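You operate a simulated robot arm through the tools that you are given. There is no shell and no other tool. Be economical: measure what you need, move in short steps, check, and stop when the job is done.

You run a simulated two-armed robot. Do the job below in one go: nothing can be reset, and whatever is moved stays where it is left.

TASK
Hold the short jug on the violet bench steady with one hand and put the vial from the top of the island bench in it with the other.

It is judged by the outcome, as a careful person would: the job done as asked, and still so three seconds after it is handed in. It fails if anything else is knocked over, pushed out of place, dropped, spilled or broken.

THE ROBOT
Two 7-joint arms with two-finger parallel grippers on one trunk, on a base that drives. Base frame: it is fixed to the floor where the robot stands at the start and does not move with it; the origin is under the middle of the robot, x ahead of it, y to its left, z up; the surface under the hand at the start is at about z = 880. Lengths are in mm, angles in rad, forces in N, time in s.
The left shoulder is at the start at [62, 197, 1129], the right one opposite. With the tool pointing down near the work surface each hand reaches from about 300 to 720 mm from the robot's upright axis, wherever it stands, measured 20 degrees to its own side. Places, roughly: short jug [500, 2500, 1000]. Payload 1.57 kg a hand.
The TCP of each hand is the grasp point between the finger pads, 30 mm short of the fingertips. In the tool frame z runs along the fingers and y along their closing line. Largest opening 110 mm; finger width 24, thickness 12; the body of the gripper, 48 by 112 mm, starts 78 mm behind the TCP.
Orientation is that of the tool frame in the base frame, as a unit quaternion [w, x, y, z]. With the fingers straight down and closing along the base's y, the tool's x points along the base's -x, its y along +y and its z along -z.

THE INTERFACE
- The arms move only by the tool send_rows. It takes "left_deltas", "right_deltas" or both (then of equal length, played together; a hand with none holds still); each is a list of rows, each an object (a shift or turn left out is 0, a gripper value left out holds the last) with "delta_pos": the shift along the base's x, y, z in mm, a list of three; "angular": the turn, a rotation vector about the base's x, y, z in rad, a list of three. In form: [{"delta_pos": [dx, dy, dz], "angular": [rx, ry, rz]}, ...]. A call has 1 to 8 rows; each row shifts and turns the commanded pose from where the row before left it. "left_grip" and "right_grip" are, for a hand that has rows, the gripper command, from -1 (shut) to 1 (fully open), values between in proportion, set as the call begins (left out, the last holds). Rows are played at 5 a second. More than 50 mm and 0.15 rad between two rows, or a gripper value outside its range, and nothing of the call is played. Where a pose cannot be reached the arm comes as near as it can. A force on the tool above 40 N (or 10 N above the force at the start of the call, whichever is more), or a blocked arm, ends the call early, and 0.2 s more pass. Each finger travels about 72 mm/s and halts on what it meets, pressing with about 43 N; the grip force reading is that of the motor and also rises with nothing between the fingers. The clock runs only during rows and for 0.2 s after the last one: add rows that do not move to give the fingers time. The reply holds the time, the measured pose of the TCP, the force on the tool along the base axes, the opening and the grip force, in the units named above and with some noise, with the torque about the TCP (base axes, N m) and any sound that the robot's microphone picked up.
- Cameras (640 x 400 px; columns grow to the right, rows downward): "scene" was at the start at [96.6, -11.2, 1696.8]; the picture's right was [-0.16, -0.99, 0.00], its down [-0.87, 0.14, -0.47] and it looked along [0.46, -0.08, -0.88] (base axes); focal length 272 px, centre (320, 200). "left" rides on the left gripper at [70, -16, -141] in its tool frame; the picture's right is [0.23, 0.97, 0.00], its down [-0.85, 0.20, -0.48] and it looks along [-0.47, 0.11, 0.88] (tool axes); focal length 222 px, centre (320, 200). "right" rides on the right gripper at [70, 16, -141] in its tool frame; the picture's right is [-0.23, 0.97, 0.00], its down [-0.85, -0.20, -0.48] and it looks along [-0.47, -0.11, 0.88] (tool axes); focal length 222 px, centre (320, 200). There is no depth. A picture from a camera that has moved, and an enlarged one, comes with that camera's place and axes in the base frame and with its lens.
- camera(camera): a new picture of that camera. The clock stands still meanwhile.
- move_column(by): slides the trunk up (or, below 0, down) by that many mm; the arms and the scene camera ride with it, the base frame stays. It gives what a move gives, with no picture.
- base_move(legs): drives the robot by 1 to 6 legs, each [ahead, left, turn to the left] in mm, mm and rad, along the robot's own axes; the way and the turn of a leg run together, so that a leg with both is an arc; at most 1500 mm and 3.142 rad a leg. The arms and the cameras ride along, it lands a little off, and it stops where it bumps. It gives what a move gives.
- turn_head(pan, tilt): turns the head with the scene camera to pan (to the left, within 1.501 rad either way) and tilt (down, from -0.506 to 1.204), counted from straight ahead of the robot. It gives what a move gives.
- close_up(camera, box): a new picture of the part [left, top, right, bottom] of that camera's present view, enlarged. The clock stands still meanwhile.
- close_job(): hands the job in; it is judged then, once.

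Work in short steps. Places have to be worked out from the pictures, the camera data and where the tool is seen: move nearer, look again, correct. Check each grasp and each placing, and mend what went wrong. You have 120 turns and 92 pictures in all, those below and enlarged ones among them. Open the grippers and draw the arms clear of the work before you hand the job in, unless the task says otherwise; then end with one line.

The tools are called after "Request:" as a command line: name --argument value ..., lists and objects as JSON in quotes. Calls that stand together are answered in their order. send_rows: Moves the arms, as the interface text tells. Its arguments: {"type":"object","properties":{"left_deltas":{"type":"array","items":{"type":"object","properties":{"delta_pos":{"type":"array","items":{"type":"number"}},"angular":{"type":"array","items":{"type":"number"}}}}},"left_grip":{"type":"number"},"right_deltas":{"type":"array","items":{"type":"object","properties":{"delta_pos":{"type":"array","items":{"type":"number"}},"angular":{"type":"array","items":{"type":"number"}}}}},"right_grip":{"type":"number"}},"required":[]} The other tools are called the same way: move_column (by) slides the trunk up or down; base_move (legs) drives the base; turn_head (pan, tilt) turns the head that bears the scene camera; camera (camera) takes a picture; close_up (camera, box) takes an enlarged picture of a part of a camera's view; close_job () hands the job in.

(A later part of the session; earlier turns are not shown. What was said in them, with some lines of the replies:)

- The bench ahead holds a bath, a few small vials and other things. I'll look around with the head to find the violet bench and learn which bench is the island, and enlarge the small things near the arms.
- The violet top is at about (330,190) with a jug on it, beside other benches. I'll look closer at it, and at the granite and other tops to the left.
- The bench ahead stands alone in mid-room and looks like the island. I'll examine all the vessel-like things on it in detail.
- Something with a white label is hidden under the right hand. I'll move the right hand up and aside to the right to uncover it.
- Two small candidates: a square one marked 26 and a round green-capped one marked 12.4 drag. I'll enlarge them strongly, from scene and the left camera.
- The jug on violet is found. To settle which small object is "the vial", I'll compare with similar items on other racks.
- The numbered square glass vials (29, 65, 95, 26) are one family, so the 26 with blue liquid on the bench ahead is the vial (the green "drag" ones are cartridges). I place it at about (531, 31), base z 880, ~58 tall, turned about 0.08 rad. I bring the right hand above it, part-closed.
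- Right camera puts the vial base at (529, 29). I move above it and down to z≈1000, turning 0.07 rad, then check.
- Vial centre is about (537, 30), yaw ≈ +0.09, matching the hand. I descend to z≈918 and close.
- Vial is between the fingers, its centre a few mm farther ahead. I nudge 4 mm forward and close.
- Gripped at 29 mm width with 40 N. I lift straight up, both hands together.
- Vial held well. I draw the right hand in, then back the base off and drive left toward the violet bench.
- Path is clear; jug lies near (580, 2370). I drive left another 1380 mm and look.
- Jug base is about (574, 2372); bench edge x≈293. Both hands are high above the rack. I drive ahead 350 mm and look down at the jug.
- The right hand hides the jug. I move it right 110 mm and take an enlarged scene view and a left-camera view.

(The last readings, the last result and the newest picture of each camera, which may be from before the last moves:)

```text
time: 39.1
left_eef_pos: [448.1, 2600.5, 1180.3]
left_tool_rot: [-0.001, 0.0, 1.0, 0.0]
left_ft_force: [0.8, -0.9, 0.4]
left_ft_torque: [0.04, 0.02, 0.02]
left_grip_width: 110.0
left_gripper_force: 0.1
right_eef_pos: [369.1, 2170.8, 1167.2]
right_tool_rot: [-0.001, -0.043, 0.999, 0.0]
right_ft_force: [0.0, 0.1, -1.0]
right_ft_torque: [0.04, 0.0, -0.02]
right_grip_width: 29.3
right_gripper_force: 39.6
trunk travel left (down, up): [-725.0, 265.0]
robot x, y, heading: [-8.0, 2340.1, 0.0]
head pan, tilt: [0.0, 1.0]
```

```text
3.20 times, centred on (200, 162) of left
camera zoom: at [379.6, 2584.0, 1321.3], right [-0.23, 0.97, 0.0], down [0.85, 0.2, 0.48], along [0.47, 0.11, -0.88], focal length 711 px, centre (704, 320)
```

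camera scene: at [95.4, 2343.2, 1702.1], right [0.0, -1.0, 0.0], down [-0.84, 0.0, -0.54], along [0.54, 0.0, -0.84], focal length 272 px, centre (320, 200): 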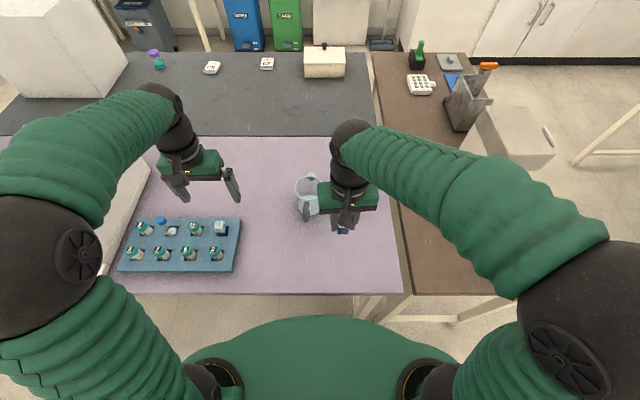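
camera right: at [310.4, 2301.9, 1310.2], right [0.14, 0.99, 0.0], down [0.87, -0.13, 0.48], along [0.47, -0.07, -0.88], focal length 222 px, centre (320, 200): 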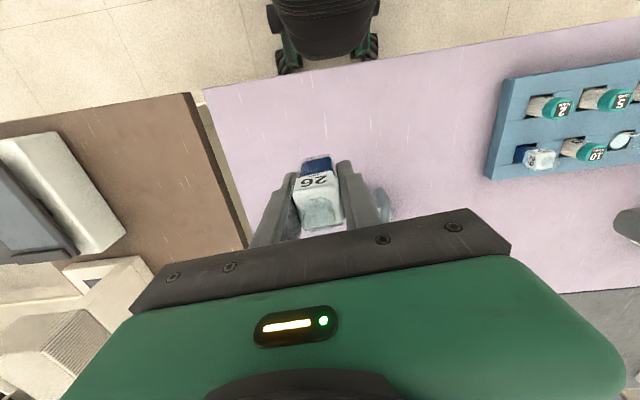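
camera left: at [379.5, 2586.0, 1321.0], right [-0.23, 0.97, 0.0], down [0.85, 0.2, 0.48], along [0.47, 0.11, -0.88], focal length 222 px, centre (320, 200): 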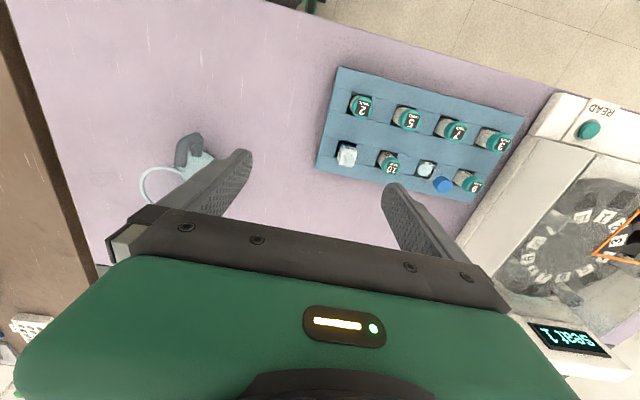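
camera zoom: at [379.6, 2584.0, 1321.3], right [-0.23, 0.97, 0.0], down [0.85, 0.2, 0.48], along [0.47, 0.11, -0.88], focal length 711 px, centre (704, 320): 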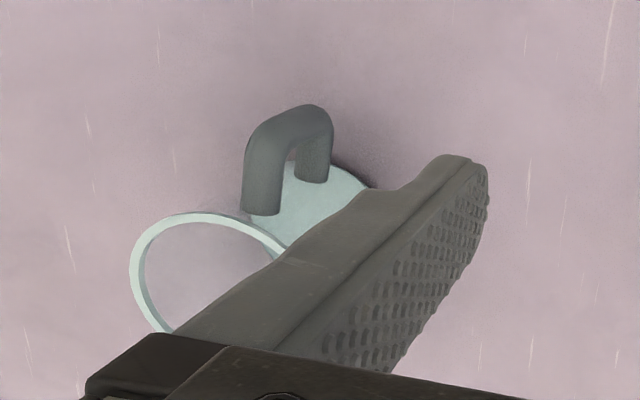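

Jug: base centre (604, 2378), radius ~45, rim radius ~47 at z≈983; its handle points to the robot at about x 515–557, y≈2387, z 911–970. Plan: left hand pitched ~50° forward grips the handle, right hand stays upright above the mouth. First bring the left hand over and pitch it.

Request:
send_rows --left_deltas '[{"delta_pos": [-3, -34, -12], "angular": [0, -0.14, 0]}, {"delta_pos": [-3, -34, -12], "angular": [0, -0.14, 0]}, {"delta_pos": [-3, -34, -12], "angular": [0, -0.14, 0]}, {"delta_pos": [-3, -34, -12], "angular": [0, -0.14, 0]}, {"delta_pos": [-3, -34, -12], "angular": [0, -0.14, 0]}, {"delta_pos": [-3, -30, -12], "angular": [0, -0.14, 0]}, {"angular": [0, 0, -0.1]}]' --left_grip 0.2

Request:
camera --camera "left"

Request:
camera --camera "scene"

```text
time: 40.7
left_eef_pos: [433.4, 2415.3, 1110.9]
left_tool_rot: [0.377, 0.044, 0.925, -0.008]
left_ft_force: [-0.6, -0.6, 0.0]
left_ft_torque: [0.0, 0.0, 0.01]
left_grip_width: 66.0
left_gripper_force: 0.1
left hand out of reach, approached as far as the arm can: row 5, 7
right_eef_pos: [370.6, 2170.5, 1167.9]
right_tool_rot: [0.001, -0.043, 0.999, 0.0]
right_ft_force: [-0.7, -0.1, -0.3]
right_ft_torque: [-0.01, 0.01, -0.01]
right_grip_width: 29.1
right_gripper_force: 38.7
trunk travel left (down, up): [-725.0, 265.0]
robot x, y, heading: [-9.1, 2342.3, -0.002]
head pan, tilt: [0.0, 1.0]
```

```text
54 pictures are left
camera left: at [284.2, 2411.0, 1162.5], right [-0.08, 0.99, -0.14], down [0.29, 0.16, 0.94], along [0.95, 0.03, -0.3], focal length 222 px, centre (320, 200)
```

left: 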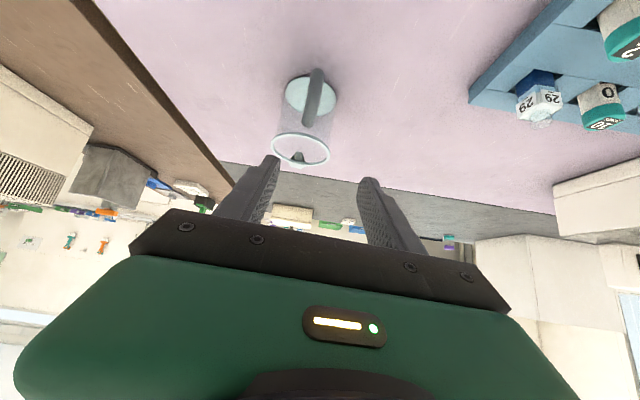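

```text
53 pictures are left
camera scene: at [93.9, 2341.3, 1702.2], right [0.0, -1.0, 0.0], down [-0.84, 0.0, -0.54], along [0.54, 0.0, -0.84], focal length 272 px, centre (320, 200)
```

scene: 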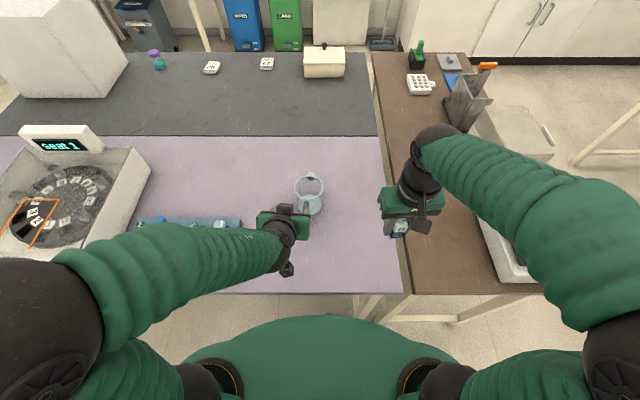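

Handle triangulates to y≈2391, z≈933 at x 518; hand is pitched 44° with yaw −0.09, fine. I move to a pre-grasp about 90 mm short of it.

Request:
send_rows --left_deltas '[{"delta_pos": [4, -5, -25]}, {"delta_pos": [4, -5, -25], "angular": [0, -0.04, 0]}, {"delta_pos": [4, -5, -25], "angular": [0, -0.04, 0]}, {"delta_pos": [5, -5, -25]}]'

Request:
camera --camera "left"

Request:
close_up --camera "scene" --box '[240, 150, 400, 250]'

```text
time: 41.7
left_eef_pos: [451.5, 2396.2, 1008.2]
left_tool_rot: [0.416, 0.043, 0.908, -0.008]
left_ft_force: [0.1, -0.6, 0.5]
left_ft_torque: [0.04, -0.01, 0.0]
left_grip_width: 66.3
left_gripper_force: 0.0
right_eef_pos: [370.5, 2173.0, 1167.4]
right_tool_rot: [0.0, -0.041, 0.999, -0.001]
right_ft_force: [-0.1, -0.1, -1.3]
right_ft_torque: [0.01, -0.06, 0.0]
right_grip_width: 29.3
right_gripper_force: 39.0
trunk travel left (down, up): [-725.0, 265.0]
robot x, y, heading: [-8.6, 2342.6, 0.001]
head pan, tilt: [0.0, 1.0]
```

```text
52 pictures are left
camera left: at [298.1, 2392.3, 1048.5], right [-0.07, 0.99, -0.15], down [0.21, 0.16, 0.96], along [0.98, 0.03, -0.22], focal length 222 px, centre (320, 200)
```

left: 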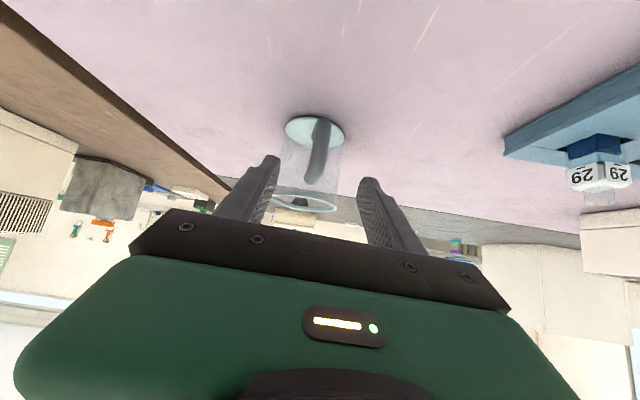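

```text
4.00 times, centred on (320, 200) of scene
camera zoom: at [96.5, 2343.4, 1702.0], right [0.0, -1.0, 0.0], down [-0.84, 0.0, -0.54], along [0.54, 0.0, -0.84], focal length 1087 px, centre (320, 200)
```

zoom: 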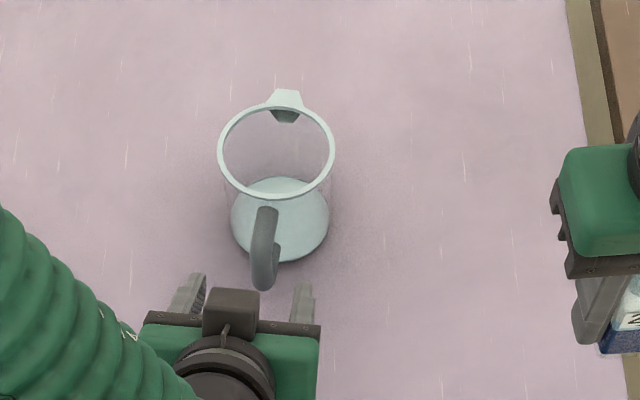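

Aligned: handle centre y≈2391 at x 516. I advance along the approach to about (516, 2391, 948).

Request:
send_rows --left_deltas '[{"delta_pos": [16, -1, -15]}, {"delta_pos": [16, -1, -15]}, {"delta_pos": [16, -1, -15]}, {"delta_pos": [8, -1, -7]}, {"delta_pos": [8, -1, -7]}]'

Request:
close_up --camera "left" --box '[200, 100, 440, 250]'

Request:
close_up --camera "scene" --box '[240, 150, 400, 250]'

```text
time: 42.9
left_eef_pos: [515.0, 2392.8, 951.9]
left_tool_rot: [0.416, 0.043, 0.909, -0.006]
left_ft_force: [1.4, 0.0, 0.4]
left_ft_torque: [0.0, 0.0, -0.03]
left_grip_width: 65.9
left_gripper_force: 0.0
right_eef_pos: [369.9, 2172.0, 1168.0]
right_tool_rot: [-0.001, -0.042, 0.999, -0.001]
right_ft_force: [-1.0, 0.2, -1.8]
right_ft_torque: [0.0, 0.0, 0.0]
right_grip_width: 29.0
right_gripper_force: 38.5
trunk travel left (down, up): [-725.0, 265.0]
robot x, y, heading: [-9.8, 2343.3, -0.001]
head pan, tilt: [0.0, 1.0]
```

```text
2.67 times, centred on (320, 175) of left
camera zoom: at [361.8, 2388.6, 992.2], right [-0.07, 0.99, -0.15], down [0.21, 0.16, 0.96], along [0.97, 0.03, -0.22], focal length 592 px, centre (320, 267)
```

zoom: 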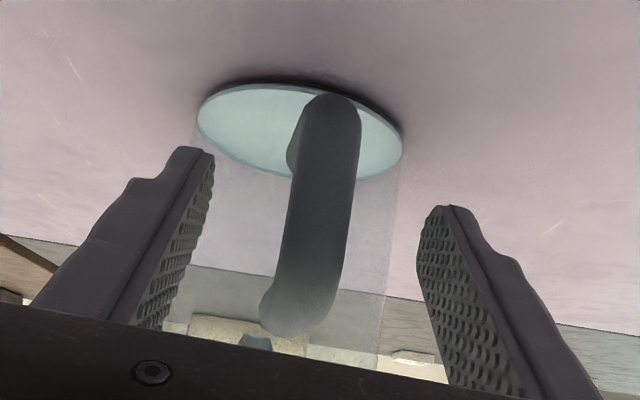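

```text
4.00 times, centred on (320, 200) of scene
camera zoom: at [95.9, 2342.4, 1702.0], right [0.0, -1.0, 0.0], down [-0.84, 0.0, -0.54], along [0.54, 0.0, -0.84], focal length 1087 px, centre (320, 200)
```

zoom: 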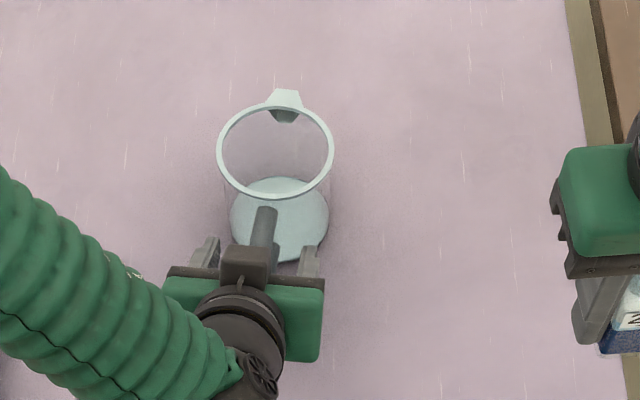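

The handle sits centred between the pads, short of the jug wall. I close the left hand on it.

Request:
send_rows --left_deltas '[{}, {}, {}, {}, {}]' --left_grip -1

Request:
close_up --camera "left" --box '[200, 100, 440, 250]'

Request:
close_up --camera "scene" --box '[240, 150, 400, 250]'

```text
time: 44.1
left_eef_pos: [514.2, 2392.0, 953.2]
left_tool_rot: [0.416, 0.043, 0.908, -0.007]
left_ft_force: [0.4, -1.2, 1.9]
left_ft_torque: [-0.19, -0.21, 0.01]
left_grip_width: 17.5
left_gripper_force: 32.3
right_eef_pos: [369.0, 2172.7, 1168.3]
right_tool_rot: [0.001, -0.042, 0.999, 0.0]
right_ft_force: [0.4, 0.5, -1.8]
right_ft_torque: [0.02, 0.02, -0.01]
right_grip_width: 29.1
right_gripper_force: 38.2
trunk travel left (down, up): [-725.0, 265.0]
robot x, y, heading: [-8.8, 2344.3, -0.003]
head pan, tilt: [0.0, 1.0]
```

```text
2.67 times, centred on (320, 175) of left
camera zoom: at [361.2, 2388.3, 992.8], right [-0.07, 0.99, -0.15], down [0.21, 0.16, 0.96], along [0.98, 0.03, -0.22], focal length 592 px, centre (320, 267)
```

zoom: 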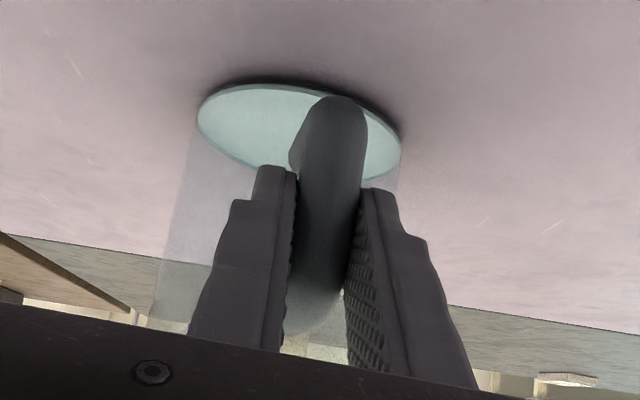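

```text
4.00 times, centred on (320, 200) of scene
camera zoom: at [94.7, 2342.1, 1702.1], right [0.0, -1.0, 0.0], down [-0.84, 0.0, -0.54], along [0.54, 0.0, -0.84], focal length 1087 px, centre (320, 200)
```

zoom: 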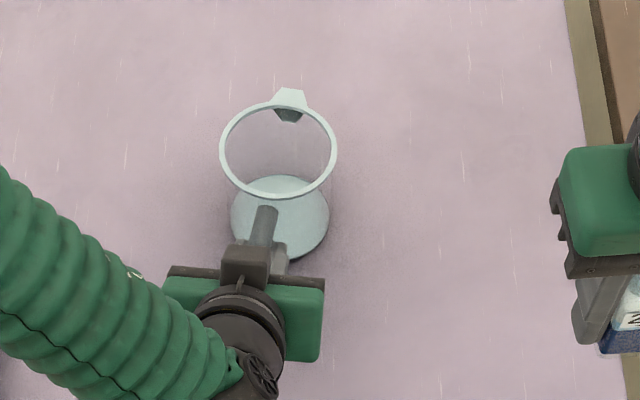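

Handle gripped (17.5 mm, 32 N); the rim shifted ~3 mm, a slight tilt, which I level by turning the left hand −0.025 rad about x. The right hand goes ahead first, staying high.

Request:
send_rows --left_deltas '[{"angular": [-0.012, 0, 0]}, {"angular": [-0.013, 0, 0]}, {}, {}, {}, {}]' --right_deltas '[{"delta_pos": [39, 0, 0]}, {"delta_pos": [39, 0, 0]}, {"delta_pos": [39, 0, 0]}, {"delta_pos": [39, 0, 0]}, {"delta_pos": [39, 0, 0]}, {"delta_pos": [39, 0, 0]}]'

Request:
send_rows --right_deltas '[{"delta_pos": [0, 40, 0]}, {"delta_pos": [0, 40, 0]}, {"delta_pos": [0, 40, 0]}, {"delta_pos": [0, 40, 0]}, {"delta_pos": [0, 40, 0]}]'

Request:
camera --camera "right"

Request:
camera --camera "scene"

```text
time: 45.5
left_eef_pos: [517.6, 2392.4, 953.6]
left_tool_rot: [0.416, 0.039, 0.908, -0.019]
left_ft_force: [0.9, -0.7, 0.8]
left_ft_torque: [0.0, -0.08, -0.01]
left_grip_width: 17.2
left_gripper_force: 32.6
right_eef_pos: [604.1, 2171.1, 1167.4]
right_tool_rot: [-0.001, -0.042, 0.999, 0.0]
right_ft_force: [0.3, 0.0, -0.1]
right_ft_torque: [0.02, 0.01, -0.01]
right_grip_width: 29.0
right_gripper_force: 38.9
trunk travel left (down, up): [-725.0, 265.0]
robot x, y, heading: [-11.7, 2341.2, -0.0]
head pan, tilt: [0.0, 1.0]
```

```text
time: 46.7
left_eef_pos: [515.8, 2394.3, 952.4]
left_tool_rot: [0.416, 0.037, 0.908, -0.019]
left_ft_force: [0.5, -0.5, -0.3]
left_ft_torque: [-0.01, 0.0, -0.03]
left_grip_width: 17.3
left_gripper_force: 32.5
right_eef_pos: [606.3, 2374.5, 1168.1]
right_tool_rot: [-0.001, -0.042, 0.999, -0.002]
right_ft_force: [0.4, 0.0, 0.3]
right_ft_torque: [-0.04, 0.01, -0.02]
right_grip_width: 28.9
right_gripper_force: 38.4
trunk travel left (down, up): [-725.0, 265.0]
robot x, y, heading: [-4.6, 2340.2, 0.002]
head pan, tilt: [0.0, 1.0]
```

```text
46 pictures are left
camera right: at [534.9, 2384.6, 1310.0], right [0.15, 0.99, 0.0], down [0.87, -0.13, 0.48], along [0.47, -0.07, -0.88], focal length 222 px, centre (320, 200)
```

right: 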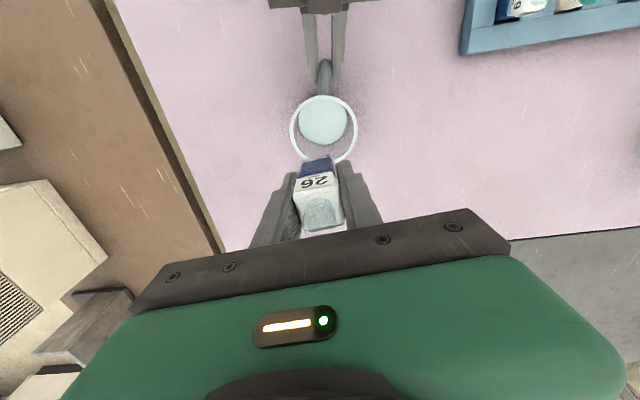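

```text
45 pictures are left
camera scene: at [97.9, 2346.1, 1702.0], right [0.0, -1.0, 0.0], down [-0.84, 0.0, -0.54], along [0.54, 0.0, -0.84], focal length 272 px, centre (320, 200)
```

scene: 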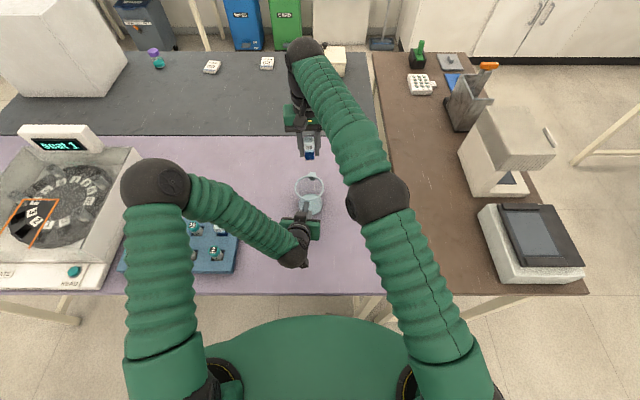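

Right camera puts the jug centre at about (598, 2380) relative to the hand. I shift there and come down to just above the rim, then check.

Request:
send_rows --right_deltas '[{"delta_pos": [-6, 4, -25]}, {"delta_pos": [0, 0, -35]}, {"delta_pos": [0, 0, -35]}, {"delta_pos": [0, 0, -20]}]'

Request:
close_up --camera "right" --box '[200, 40, 440, 240]'

Request:
close_up --camera "scene" --box '[240, 120, 400, 270]'

Request:
camera --camera "left"

```text
time: 47.7
left_eef_pos: [515.1, 2392.9, 953.1]
left_tool_rot: [0.416, 0.039, 0.908, -0.02]
left_ft_force: [-0.2, -0.9, -1.1]
left_ft_torque: [0.0, 0.05, -0.03]
left_grip_width: 17.6
left_gripper_force: 32.5
right_eef_pos: [597.7, 2377.9, 1050.8]
right_tool_rot: [0.002, -0.042, 0.999, -0.001]
right_ft_force: [-0.1, 0.3, -0.3]
right_ft_torque: [-0.01, -0.03, 0.0]
right_grip_width: 29.1
right_gripper_force: 39.1
trunk travel left (down, up): [-725.0, 265.0]
robot x, y, heading: [-7.7, 2342.1, 0.004]
head pan, tilt: [0.0, 1.0]
```

```text
2.00 times, centred on (320, 140) of right
camera zoom: at [527.2, 2387.1, 1193.4], right [0.14, 0.99, 0.0], down [0.87, -0.13, 0.48], along [0.47, -0.07, -0.88], focal length 444 px, centre (320, 320)
```

zoom: 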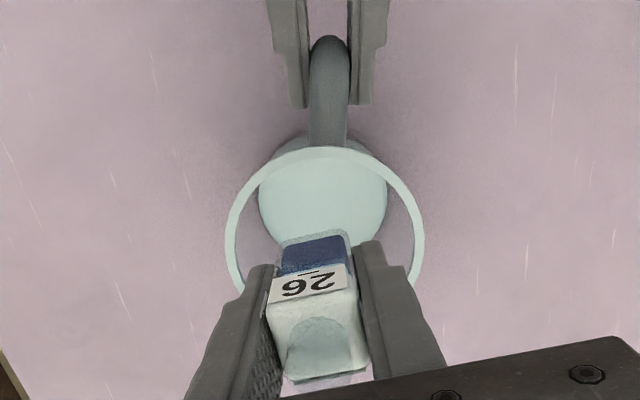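

```text
2.67 times, centred on (320, 195) of scene
camera zoom: at [96.9, 2344.0, 1702.0], right [0.0, -1.0, 0.0], down [-0.84, 0.0, -0.54], along [0.54, 0.0, -0.84], focal length 725 px, centre (320, 213)
```

zoom: 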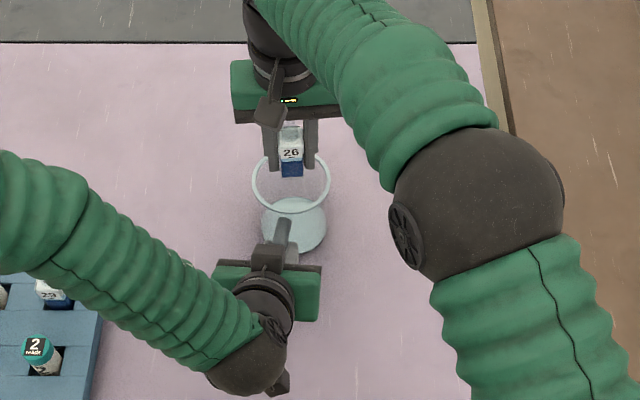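

```text
42 pictures are left
camera left: at [361.4, 2390.3, 992.4], right [-0.07, 0.98, -0.17], down [0.21, 0.18, 0.96], along [0.97, 0.03, -0.22], focal length 222 px, centre (320, 200)
```

left: 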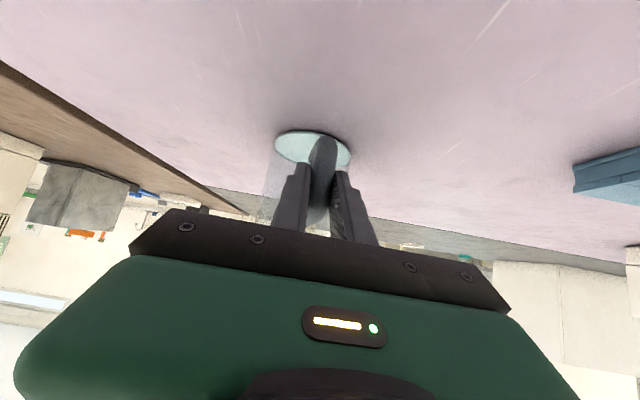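

Hand is centred over the mouth within ~2 mm and the left hand is clear. I lower the vial into the jug to just above its floor.

Request:
send_rows --right_deltas '[{"delta_pos": [1, 1, -30]}, {"delta_pos": [0, 0, -30]}, {"delta_pos": [0, 0, -25]}, {"delta_pos": [0, 0, -20]}]'

Request:
close_up --camera "right" --box '[200, 40, 440, 240]'

Request:
close_up --camera "scene" --box '[240, 120, 400, 270]'

```text
time: 48.7
left_eef_pos: [515.0, 2393.6, 952.8]
left_tool_rot: [0.416, 0.039, 0.909, -0.019]
left_ft_force: [-0.5, -0.4, -0.2]
left_ft_torque: [0.03, 0.07, 0.01]
left_grip_width: 17.3
left_gripper_force: 31.8
right_eef_pos: [600.0, 2377.5, 946.3]
right_tool_rot: [0.0, -0.041, 0.999, -0.002]
right_ft_force: [0.2, -0.6, -0.7]
right_ft_torque: [0.02, -0.02, -0.01]
right_grip_width: 29.2
right_gripper_force: 39.2
trunk travel left (down, up): [-725.0, 265.0]
robot x, y, heading: [-4.6, 2341.9, 0.002]
head pan, tilt: [0.0, 1.0]
```

```text
2.00 times, centred on (320, 140) of right
camera zoom: at [529.1, 2387.7, 1088.7], right [0.15, 0.99, 0.0], down [0.87, -0.13, 0.48], along [0.47, -0.07, -0.88], focal length 444 px, centre (320, 320)
```

zoom: 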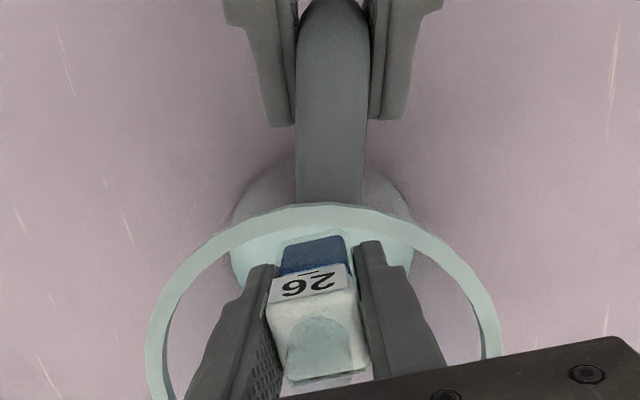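

```text
2.67 times, centred on (320, 195) of scene
camera zoom: at [97.6, 2343.8, 1701.9], right [0.0, -1.0, 0.0], down [-0.84, 0.0, -0.54], along [0.54, 0.0, -0.84], focal length 725 px, centre (320, 213)
```

zoom: 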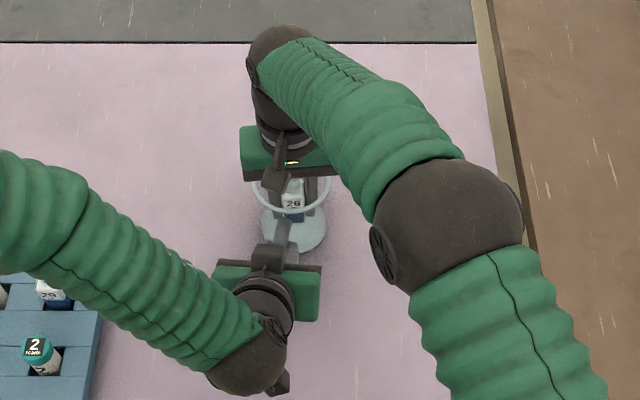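

Vial is inside the rim, well clear all around, bottom at ~907. I creep down toward the floor.

Request:
send_rows --right_deltas '[{"delta_pos": [0, 0, -6]}, {"delta_pos": [0, 0, -4]}, {"delta_pos": [0, 0, -2]}]'

Request:
send_rows --right_deltas '[{"delta_pos": [0, 0, -2]}, {"delta_pos": [0, 0, -1]}]'

Request:
send_rows --right_deltas '[{"delta_pos": [0, 0, -1.5]}]'

```text
time: 49.5
left_eef_pos: [514.4, 2392.9, 952.7]
left_tool_rot: [0.417, 0.038, 0.908, -0.019]
left_ft_force: [-0.7, 0.3, 0.2]
left_ft_torque: [0.0, 0.09, -0.02]
left_grip_width: 17.5
left_gripper_force: 32.4
right_eef_pos: [599.9, 2377.5, 936.2]
right_tool_rot: [0.001, -0.042, 0.999, -0.001]
right_ft_force: [0.0, 0.6, 0.0]
right_ft_torque: [0.01, -0.03, 0.02]
right_grip_width: 29.2
right_gripper_force: 38.6
trunk travel left (down, up): [-725.0, 265.0]
robot x, y, heading: [-9.7, 2343.5, -0.0]
head pan, tilt: [0.0, 1.0]
```

```text
time: 50.1
left_eef_pos: [515.4, 2393.2, 952.5]
left_tool_rot: [0.417, 0.037, 0.908, -0.019]
left_ft_force: [-0.4, 1.0, -0.3]
left_ft_torque: [0.0, 0.07, -0.01]
left_grip_width: 17.4
left_gripper_force: 32.4
right_eef_pos: [599.7, 2376.2, 932.0]
right_tool_rot: [0.0, -0.042, 0.999, -0.001]
right_ft_force: [0.3, 0.2, -1.3]
right_ft_torque: [0.01, 0.01, -0.01]
right_grip_width: 29.1
right_gripper_force: 39.0
trunk travel left (down, up): [-725.0, 265.0]
robot x, y, heading: [-4.6, 2344.9, 0.002]
head pan, tilt: [0.0, 1.0]
```

```text
time: 50.5
left_eef_pos: [514.3, 2392.9, 952.1]
left_tool_rot: [0.417, 0.037, 0.908, -0.018]
left_ft_force: [-0.4, -0.4, 1.0]
left_ft_torque: [-0.03, 0.04, 0.0]
left_grip_width: 17.1
left_gripper_force: 32.1
right_eef_pos: [599.1, 2377.7, 931.1]
right_tool_rot: [-0.001, -0.042, 0.999, 0.0]
right_ft_force: [-0.6, -1.0, 0.0]
right_ft_torque: [-0.01, 0.01, 0.0]
right_grip_width: 29.2
right_gripper_force: 38.7
trunk travel left (down, up): [-725.0, 265.0]
robot x, y, heading: [-7.9, 2344.0, 0.0]
head pan, tilt: [0.0, 1.0]
```

No contact yet (bottom ~892). I continue in small steps watching the vertical force.

Request:
send_rows --right_deltas '[{"delta_pos": [0, 0, -2]}]'

Request:
send_rows --right_deltas '[{"delta_pos": [0, 0, -1.5]}]'

Request:
send_rows --right_deltas '[{"delta_pos": [0, 0, -1]}]'

```text
time: 50.9
left_eef_pos: [515.4, 2394.0, 952.7]
left_tool_rot: [0.417, 0.037, 0.908, -0.019]
left_ft_force: [-0.5, 0.8, 0.5]
left_ft_torque: [-0.01, 0.06, 0.0]
left_grip_width: 17.4
left_gripper_force: 32.9
right_eef_pos: [598.6, 2378.6, 930.3]
right_tool_rot: [0.002, -0.042, 0.999, -0.002]
right_ft_force: [0.5, 0.9, -0.7]
right_ft_torque: [0.0, 0.01, -0.01]
right_grip_width: 29.0
right_gripper_force: 38.8
trunk travel left (down, up): [-725.0, 265.0]
robot x, y, heading: [-7.7, 2343.6, -0.002]
head pan, tilt: [0.0, 1.0]
```

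```text
time: 51.3
left_eef_pos: [514.6, 2393.0, 953.5]
left_tool_rot: [0.417, 0.039, 0.908, -0.019]
left_ft_force: [0.5, 0.3, 0.4]
left_ft_torque: [-0.02, 0.01, 0.01]
left_grip_width: 17.3
left_gripper_force: 32.3
right_eef_pos: [600.4, 2377.5, 928.0]
right_tool_rot: [0.002, -0.042, 0.999, 0.0]
right_ft_force: [-1.1, 0.5, 0.7]
right_ft_torque: [0.0, -0.05, -0.03]
right_grip_width: 29.3
right_gripper_force: 38.6
trunk travel left (down, up): [-725.0, 265.0]
robot x, y, heading: [-11.1, 2345.5, -0.002]
head pan, tilt: [0.0, 1.0]
```

```text
time: 51.7
left_eef_pos: [514.9, 2392.7, 952.2]
left_tool_rot: [0.416, 0.038, 0.908, -0.018]
left_ft_force: [-0.8, -0.8, -0.6]
left_ft_torque: [0.01, 0.06, 0.01]
left_grip_width: 17.3
left_gripper_force: 32.3
right_eef_pos: [600.0, 2376.9, 926.7]
right_tool_rot: [0.001, -0.042, 0.999, -0.001]
right_ft_force: [-0.2, 0.4, -0.6]
right_ft_torque: [-0.01, -0.01, 0.02]
right_grip_width: 29.1
right_gripper_force: 39.0
trunk travel left (down, up): [-725.0, 265.0]
robot x, y, heading: [-7.3, 2345.9, 0.002]
head pan, tilt: [0.0, 1.0]
```

Still free; I go on by 1 mm steps.

Request:
send_rows --right_deltas '[{"delta_pos": [0, 0, -1]}]'

Request:
send_rows --right_deltas '[{"delta_pos": [0, 0, -1]}]'

Request:
send_rows --right_deltas '[{"delta_pos": [0, 0, -1]}]'

Request:
close_up --camera "right" --box '[200, 40, 440, 240]'

```text
time: 52.1
left_eef_pos: [514.5, 2393.6, 951.1]
left_tool_rot: [0.417, 0.038, 0.908, -0.019]
left_ft_force: [0.8, -0.6, -0.1]
left_ft_torque: [0.0, 0.07, 0.04]
left_grip_width: 17.4
left_gripper_force: 32.3
right_eef_pos: [599.9, 2377.5, 925.4]
right_tool_rot: [0.002, -0.041, 0.999, -0.001]
right_ft_force: [0.4, 0.4, -0.7]
right_ft_torque: [0.0, 0.01, 0.0]
right_grip_width: 29.2
right_gripper_force: 38.9
trunk travel left (down, up): [-725.0, 265.0]
robot x, y, heading: [-7.4, 2342.4, 0.003]
head pan, tilt: [0.0, 1.0]
```

```text
time: 52.5
left_eef_pos: [514.9, 2392.5, 952.2]
left_tool_rot: [0.416, 0.037, 0.908, -0.018]
left_ft_force: [0.9, 0.2, 0.0]
left_ft_torque: [-0.02, 0.05, 0.04]
left_grip_width: 17.0
left_gripper_force: 32.2
right_eef_pos: [601.0, 2376.5, 923.7]
right_tool_rot: [0.0, -0.041, 0.999, -0.001]
right_ft_force: [0.6, -0.8, -0.7]
right_ft_torque: [-0.01, 0.01, -0.01]
right_grip_width: 28.9
right_gripper_force: 38.4
trunk travel left (down, up): [-725.0, 265.0]
robot x, y, heading: [-6.2, 2343.6, 0.001]
head pan, tilt: [0.0, 1.0]
```

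```text
time: 52.9
left_eef_pos: [514.6, 2394.3, 953.0]
left_tool_rot: [0.416, 0.038, 0.908, -0.019]
left_ft_force: [1.6, 0.0, -2.2]
left_ft_torque: [0.07, 0.24, 0.04]
left_grip_width: 17.5
left_gripper_force: 32.4
right_eef_pos: [598.5, 2378.6, 923.6]
right_tool_rot: [0.0, -0.042, 0.999, -0.001]
right_ft_force: [-0.5, 0.2, 2.6]
right_ft_torque: [0.0, 0.0, 0.03]
right_grip_width: 29.2
right_gripper_force: 39.0
trunk travel left (down, up): [-725.0, 265.0]
robot x, y, heading: [-12.8, 2343.4, 0.001]
head pan, tilt: [0.0, 1.0]
```

```text
2.00 times, centred on (320, 140) of right
camera zoom: at [529.0, 2388.0, 1066.1], right [0.14, 0.99, 0.0], down [0.87, -0.13, 0.48], along [0.47, -0.07, -0.88], focal length 444 px, centre (320, 320)
```

zoom: 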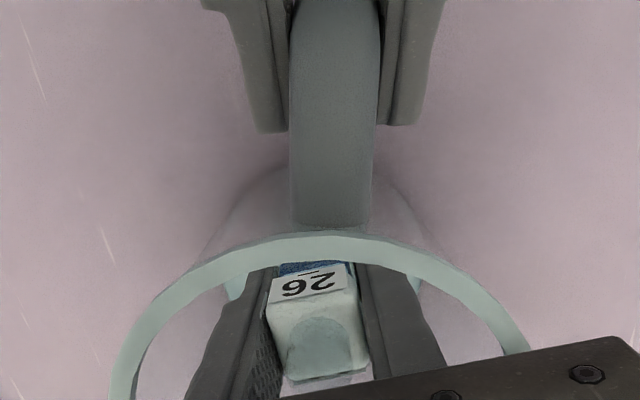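

Contact: 2.6 N up on the right and 2.2 N down on the left, so the vial rests on the jug floor. I open the right fingers only slightly (to ~45 mm).

Request:
send_rows --right_deltas '[{}, {}, {}]' --right_grip -0.19

Request:
close_up --camera "right" --box '[200, 40, 440, 240]'

```text
time: 53.7
left_eef_pos: [515.3, 2394.7, 952.9]
left_tool_rot: [0.417, 0.038, 0.908, -0.019]
left_ft_force: [0.2, 0.8, 0.0]
left_ft_torque: [0.03, 0.1, 0.04]
left_grip_width: 17.5
left_gripper_force: 32.8
right_eef_pos: [599.4, 2378.4, 924.1]
right_tool_rot: [0.001, -0.042, 0.999, -0.001]
right_ft_force: [-0.9, -0.1, -0.1]
right_ft_torque: [-0.01, -0.02, 0.02]
right_grip_width: 44.9
right_gripper_force: 0.0
trunk travel left (down, up): [-725.0, 265.0]
robot x, y, heading: [-7.8, 2344.8, 0.001]
head pan, tilt: [0.0, 1.0]
```

```text
2.00 times, centred on (320, 140) of right
camera zoom: at [529.0, 2387.9, 1065.8], right [0.14, 0.99, 0.0], down [0.87, -0.13, 0.48], along [0.47, -0.07, -0.88], focal length 444 px, centre (320, 320)
```

zoom: 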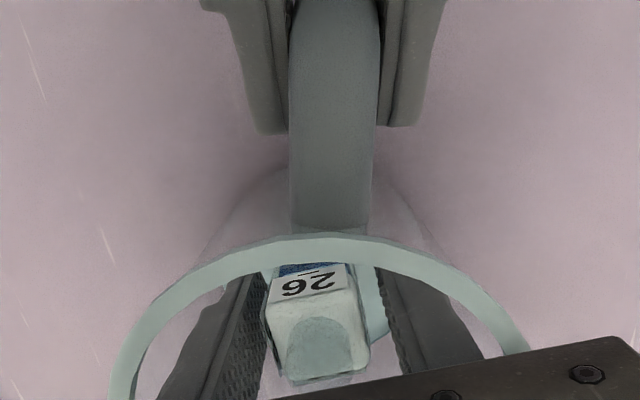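

Released, vial standing upright and free of both fingers. I raise the right hand straight up.

Request:
send_rows --right_deltas '[{"delta_pos": [0, 0, 10]}, {"delta_pos": [0, 0, 20]}, {"delta_pos": [0, 0, 30]}, {"delta_pos": [0, 0, 40]}, {"delta_pos": [0, 0, 40]}, {"delta_pos": [0, 0, 40]}, {"delta_pos": [0, 0, 40]}]'

Request:
close_up --camera "right" --box '[200, 40, 440, 240]'

```text
time: 55.3
left_eef_pos: [514.5, 2392.2, 953.8]
left_tool_rot: [0.417, 0.039, 0.908, -0.019]
left_ft_force: [0.0, -0.2, -0.2]
left_ft_torque: [0.04, 0.13, 0.03]
left_grip_width: 17.2
left_gripper_force: 31.9
right_eef_pos: [599.9, 2379.1, 1141.8]
right_tool_rot: [0.0, -0.041, 0.999, -0.001]
right_ft_force: [0.5, -0.5, 0.7]
right_ft_torque: [0.03, 0.01, -0.03]
right_grip_width: 44.3
right_gripper_force: 0.2
trunk travel left (down, up): [-725.0, 265.0]
robot x, y, heading: [-9.1, 2343.9, 0.005]
head pan, tilt: [0.0, 1.0]
```

```text
2.00 times, centred on (320, 140) of right
camera zoom: at [529.3, 2389.6, 1284.9], right [0.14, 0.99, 0.0], down [0.87, -0.13, 0.48], along [0.47, -0.07, -0.88], focal length 444 px, centre (320, 320)
```

zoom: 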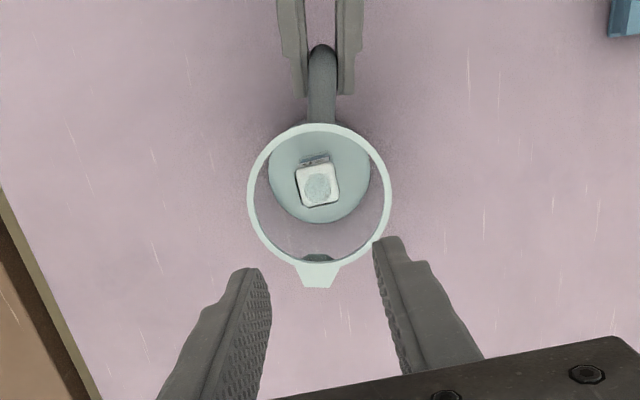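

The vial stands upright in the jug. I move the right hand away to the right, keeping the jug held, then open the left hand a little.

Request:
send_rows --right_deltas '[{"delta_pos": [0, -40, 20]}, {"delta_pos": [0, -40, 0]}, {"delta_pos": [0, -40, 0]}, {"delta_pos": [0, -40, 0]}, {"delta_pos": [-30, -30, 0]}, {"delta_pos": [-40, 0, 0]}, {"delta_pos": [-40, 0, 0]}]'

Request:
send_rows --left_deltas '[{}, {}, {}]' --left_grip 0.0

Request:
close_up --camera "left" --box '[200, 100, 440, 250]'

Request:
close_up --camera "scene" --box '[240, 150, 400, 250]'

```text
time: 56.9
left_eef_pos: [513.4, 2392.9, 953.1]
left_tool_rot: [0.416, 0.039, 0.908, -0.019]
left_ft_force: [1.1, -0.1, -0.2]
left_ft_torque: [0.03, 0.14, 0.01]
left_grip_width: 17.4
left_gripper_force: 32.2
right_eef_pos: [489.4, 2188.9, 1161.8]
right_tool_rot: [0.001, -0.042, 0.999, -0.001]
right_ft_force: [0.0, 0.1, 1.0]
right_ft_torque: [0.0, 0.01, 0.0]
right_grip_width: 44.4
right_gripper_force: 0.1
trunk travel left (down, up): [-725.0, 265.0]
robot x, y, heading: [-7.0, 2343.8, 0.008]
head pan, tilt: [0.0, 1.0]
```

```text
time: 57.7
left_eef_pos: [515.9, 2392.8, 952.1]
left_tool_rot: [0.416, 0.039, 0.909, -0.018]
left_ft_force: [0.2, 0.1, -0.8]
left_ft_torque: [0.03, 0.0, 0.02]
left_grip_width: 54.8
left_gripper_force: 0.0
right_eef_pos: [492.0, 2187.8, 1161.7]
right_tool_rot: [0.001, -0.042, 0.999, -0.001]
right_ft_force: [0.1, 0.8, -0.1]
right_ft_torque: [-0.01, 0.02, -0.01]
right_grip_width: 44.5
right_gripper_force: 0.2
trunk travel left (down, up): [-725.0, 265.0]
robot x, y, heading: [-6.7, 2344.5, -0.0]
head pan, tilt: [0.0, 1.0]
```

```text
2.67 times, centred on (320, 175) of left
camera zoom: at [361.6, 2389.4, 992.4], right [-0.07, 0.98, -0.17], down [0.21, 0.18, 0.96], along [0.98, 0.03, -0.22], focal length 592 px, centre (320, 267)
```

zoom: 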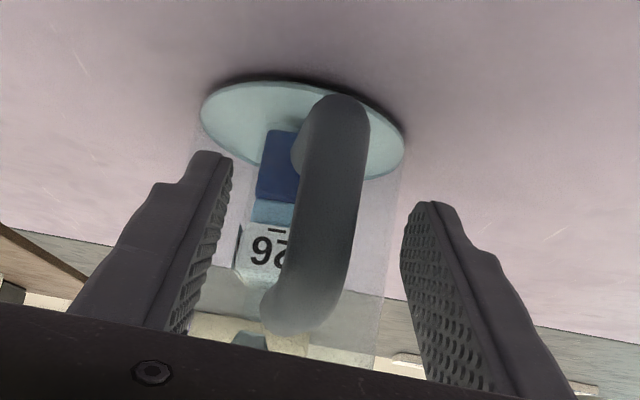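

```text
4.00 times, centred on (320, 200) of scene
camera zoom: at [96.0, 2342.5, 1702.0], right [0.0, -1.0, 0.0], down [-0.84, 0.0, -0.54], along [0.54, 0.0, -0.84], focal length 1087 px, centre (320, 200)
```

zoom: 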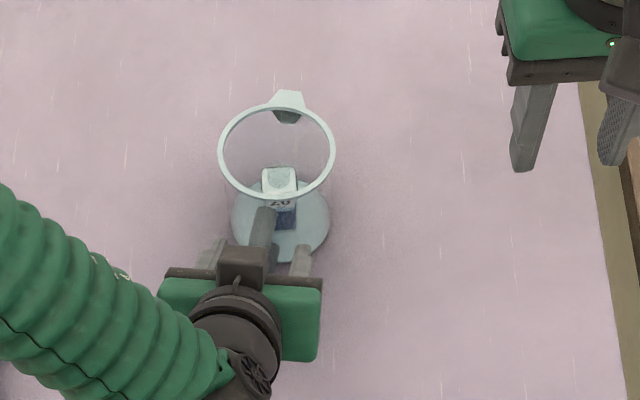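

The left hand is open, the jug flat with the vial standing in it. I withdraw the left hand back along its approach, up and clear, and open both hands.

Request:
send_rows --left_deltas '[{"delta_pos": [-15, 1, 13]}, {"delta_pos": [-20, 1, 18]}, {"delta_pos": [-25, 2, 22]}, {"delta_pos": [-5, 5, 40]}, {"delta_pos": [0, 10, 45]}, {"delta_pos": [0, 20, 40]}]'

Request:
base_move --legs '[[-250, 0, 0]]'

Request:
send_rows --left_deltas '[{}, {}, {}]' --right_deltas '[{}, {}, {}]' --left_grip 1 --right_grip 1

Request:
turn_head --pan 0.0 --tilt 0.8

Request:
camera --camera "scene"

Request:
close_up --camera "scene" --box '[260, 130, 380, 205]'

```text
time: 59.1
left_eef_pos: [450.5, 2428.6, 1133.8]
left_tool_rot: [0.416, 0.039, 0.908, -0.017]
left_ft_force: [-0.1, -1.0, -0.1]
left_ft_torque: [0.02, -0.03, 0.01]
left_grip_width: 55.2
left_gripper_force: 0.1
left hand out of reach, approached as far as the arm can: row 6
right_eef_pos: [488.1, 2188.6, 1163.2]
right_tool_rot: [0.002, -0.042, 0.999, 0.0]
right_ft_force: [0.5, -0.7, 0.2]
right_ft_torque: [0.0, -0.04, -0.01]
right_grip_width: 44.6
right_gripper_force: 0.1
trunk travel left (down, up): [-725.0, 265.0]
robot x, y, heading: [-6.7, 2341.6, -0.003]
head pan, tilt: [0.0, 1.0]
```

```text
time: 60.9
left_eef_pos: [203.7, 2429.3, 1133.2]
left_tool_rot: [0.414, 0.039, 0.909, -0.018]
left_ft_force: [-0.3, 0.5, 0.6]
left_ft_torque: [0.04, 0.01, -0.02]
left_grip_width: 54.8
left_gripper_force: 0.0
right_eef_pos: [241.3, 2188.9, 1161.1]
right_tool_rot: [-0.002, -0.041, 0.999, -0.001]
right_ft_force: [0.5, -0.3, -0.1]
right_ft_torque: [0.0, 0.05, 0.0]
right_grip_width: 44.7
right_gripper_force: 0.1
trunk travel left (down, up): [-725.0, 265.0]
robot x, y, heading: [-260.1, 2346.2, -0.0]
head pan, tilt: [0.0, 1.0]
```

```text
time: 61.7
left_eef_pos: [200.8, 2429.1, 1133.4]
left_tool_rot: [0.417, 0.038, 0.908, -0.017]
left_ft_force: [0.2, -0.5, -0.3]
left_ft_torque: [0.02, -0.02, 0.03]
left_grip_width: 109.8
left_gripper_force: 0.1
right_eef_pos: [237.7, 2189.3, 1163.5]
right_tool_rot: [0.002, -0.042, 0.999, -0.001]
right_ft_force: [-0.3, 0.0, 0.5]
right_ft_torque: [-0.01, -0.03, -0.01]
right_grip_width: 109.9
right_gripper_force: 0.1
trunk travel left (down, up): [-725.0, 265.0]
robot x, y, heading: [-258.5, 2346.1, -0.001]
head pan, tilt: [0.0, 1.0]
```

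```text
time: 62.5
left_eef_pos: [201.1, 2428.1, 1132.7]
left_tool_rot: [0.416, 0.038, 0.908, -0.018]
left_ft_force: [0.0, -0.3, 0.0]
left_ft_torque: [-0.02, -0.01, 0.01]
left_grip_width: 109.8
left_gripper_force: 0.1
right_eef_pos: [237.1, 2188.4, 1163.7]
right_tool_rot: [0.001, -0.041, 0.999, 0.0]
right_ft_force: [0.3, 1.1, 0.4]
right_ft_torque: [0.03, 0.03, 0.0]
right_grip_width: 110.0
right_gripper_force: 0.0
trunk travel left (down, up): [-725.0, 265.0]
robot x, y, heading: [-261.8, 2344.4, -0.004]
head pan, tilt: [0.0, 0.799]
```

```text
34 pictures are left
camera scene: at [-146.4, 2342.9, 1717.2], right [0.0, -1.0, 0.0], down [-0.72, 0.0, -0.7], along [0.7, 0.0, -0.72], focal length 272 px, centre (320, 200)
```

scene: 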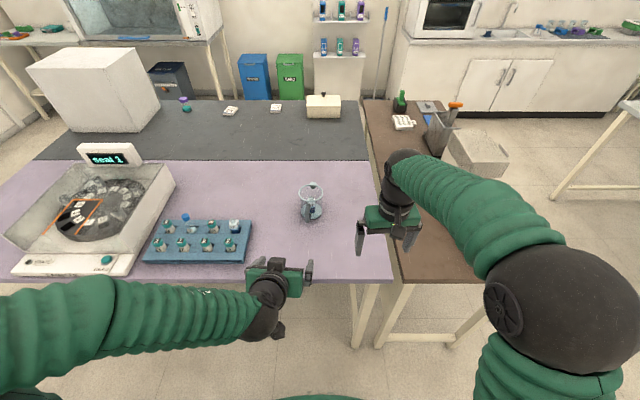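

```text
5.33 times, centred on (320, 168) of scene
camera zoom: at [-146.4, 2342.9, 1717.2], right [0.0, -1.0, 0.0], down [-0.72, 0.0, -0.7], along [0.7, 0.0, -0.72], focal length 1449 px, centre (320, 373)
```

zoom: 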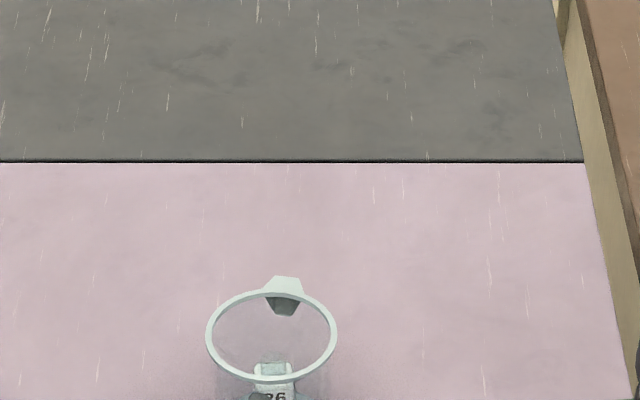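

The vial stands in the upright jug, nothing else is disturbed, and both arms are clear with open grippers, so I hand in the job.

Request:
close_job

```text
The job is handed in.
```

The vial marked 26 from the island bench is standing upright in the short jug on the violet bench. The left hand held the jug by its handle while the right hand put the vial in. Both grippers are open and clear of the work, and the pictures show nothing else moved or knocked over.
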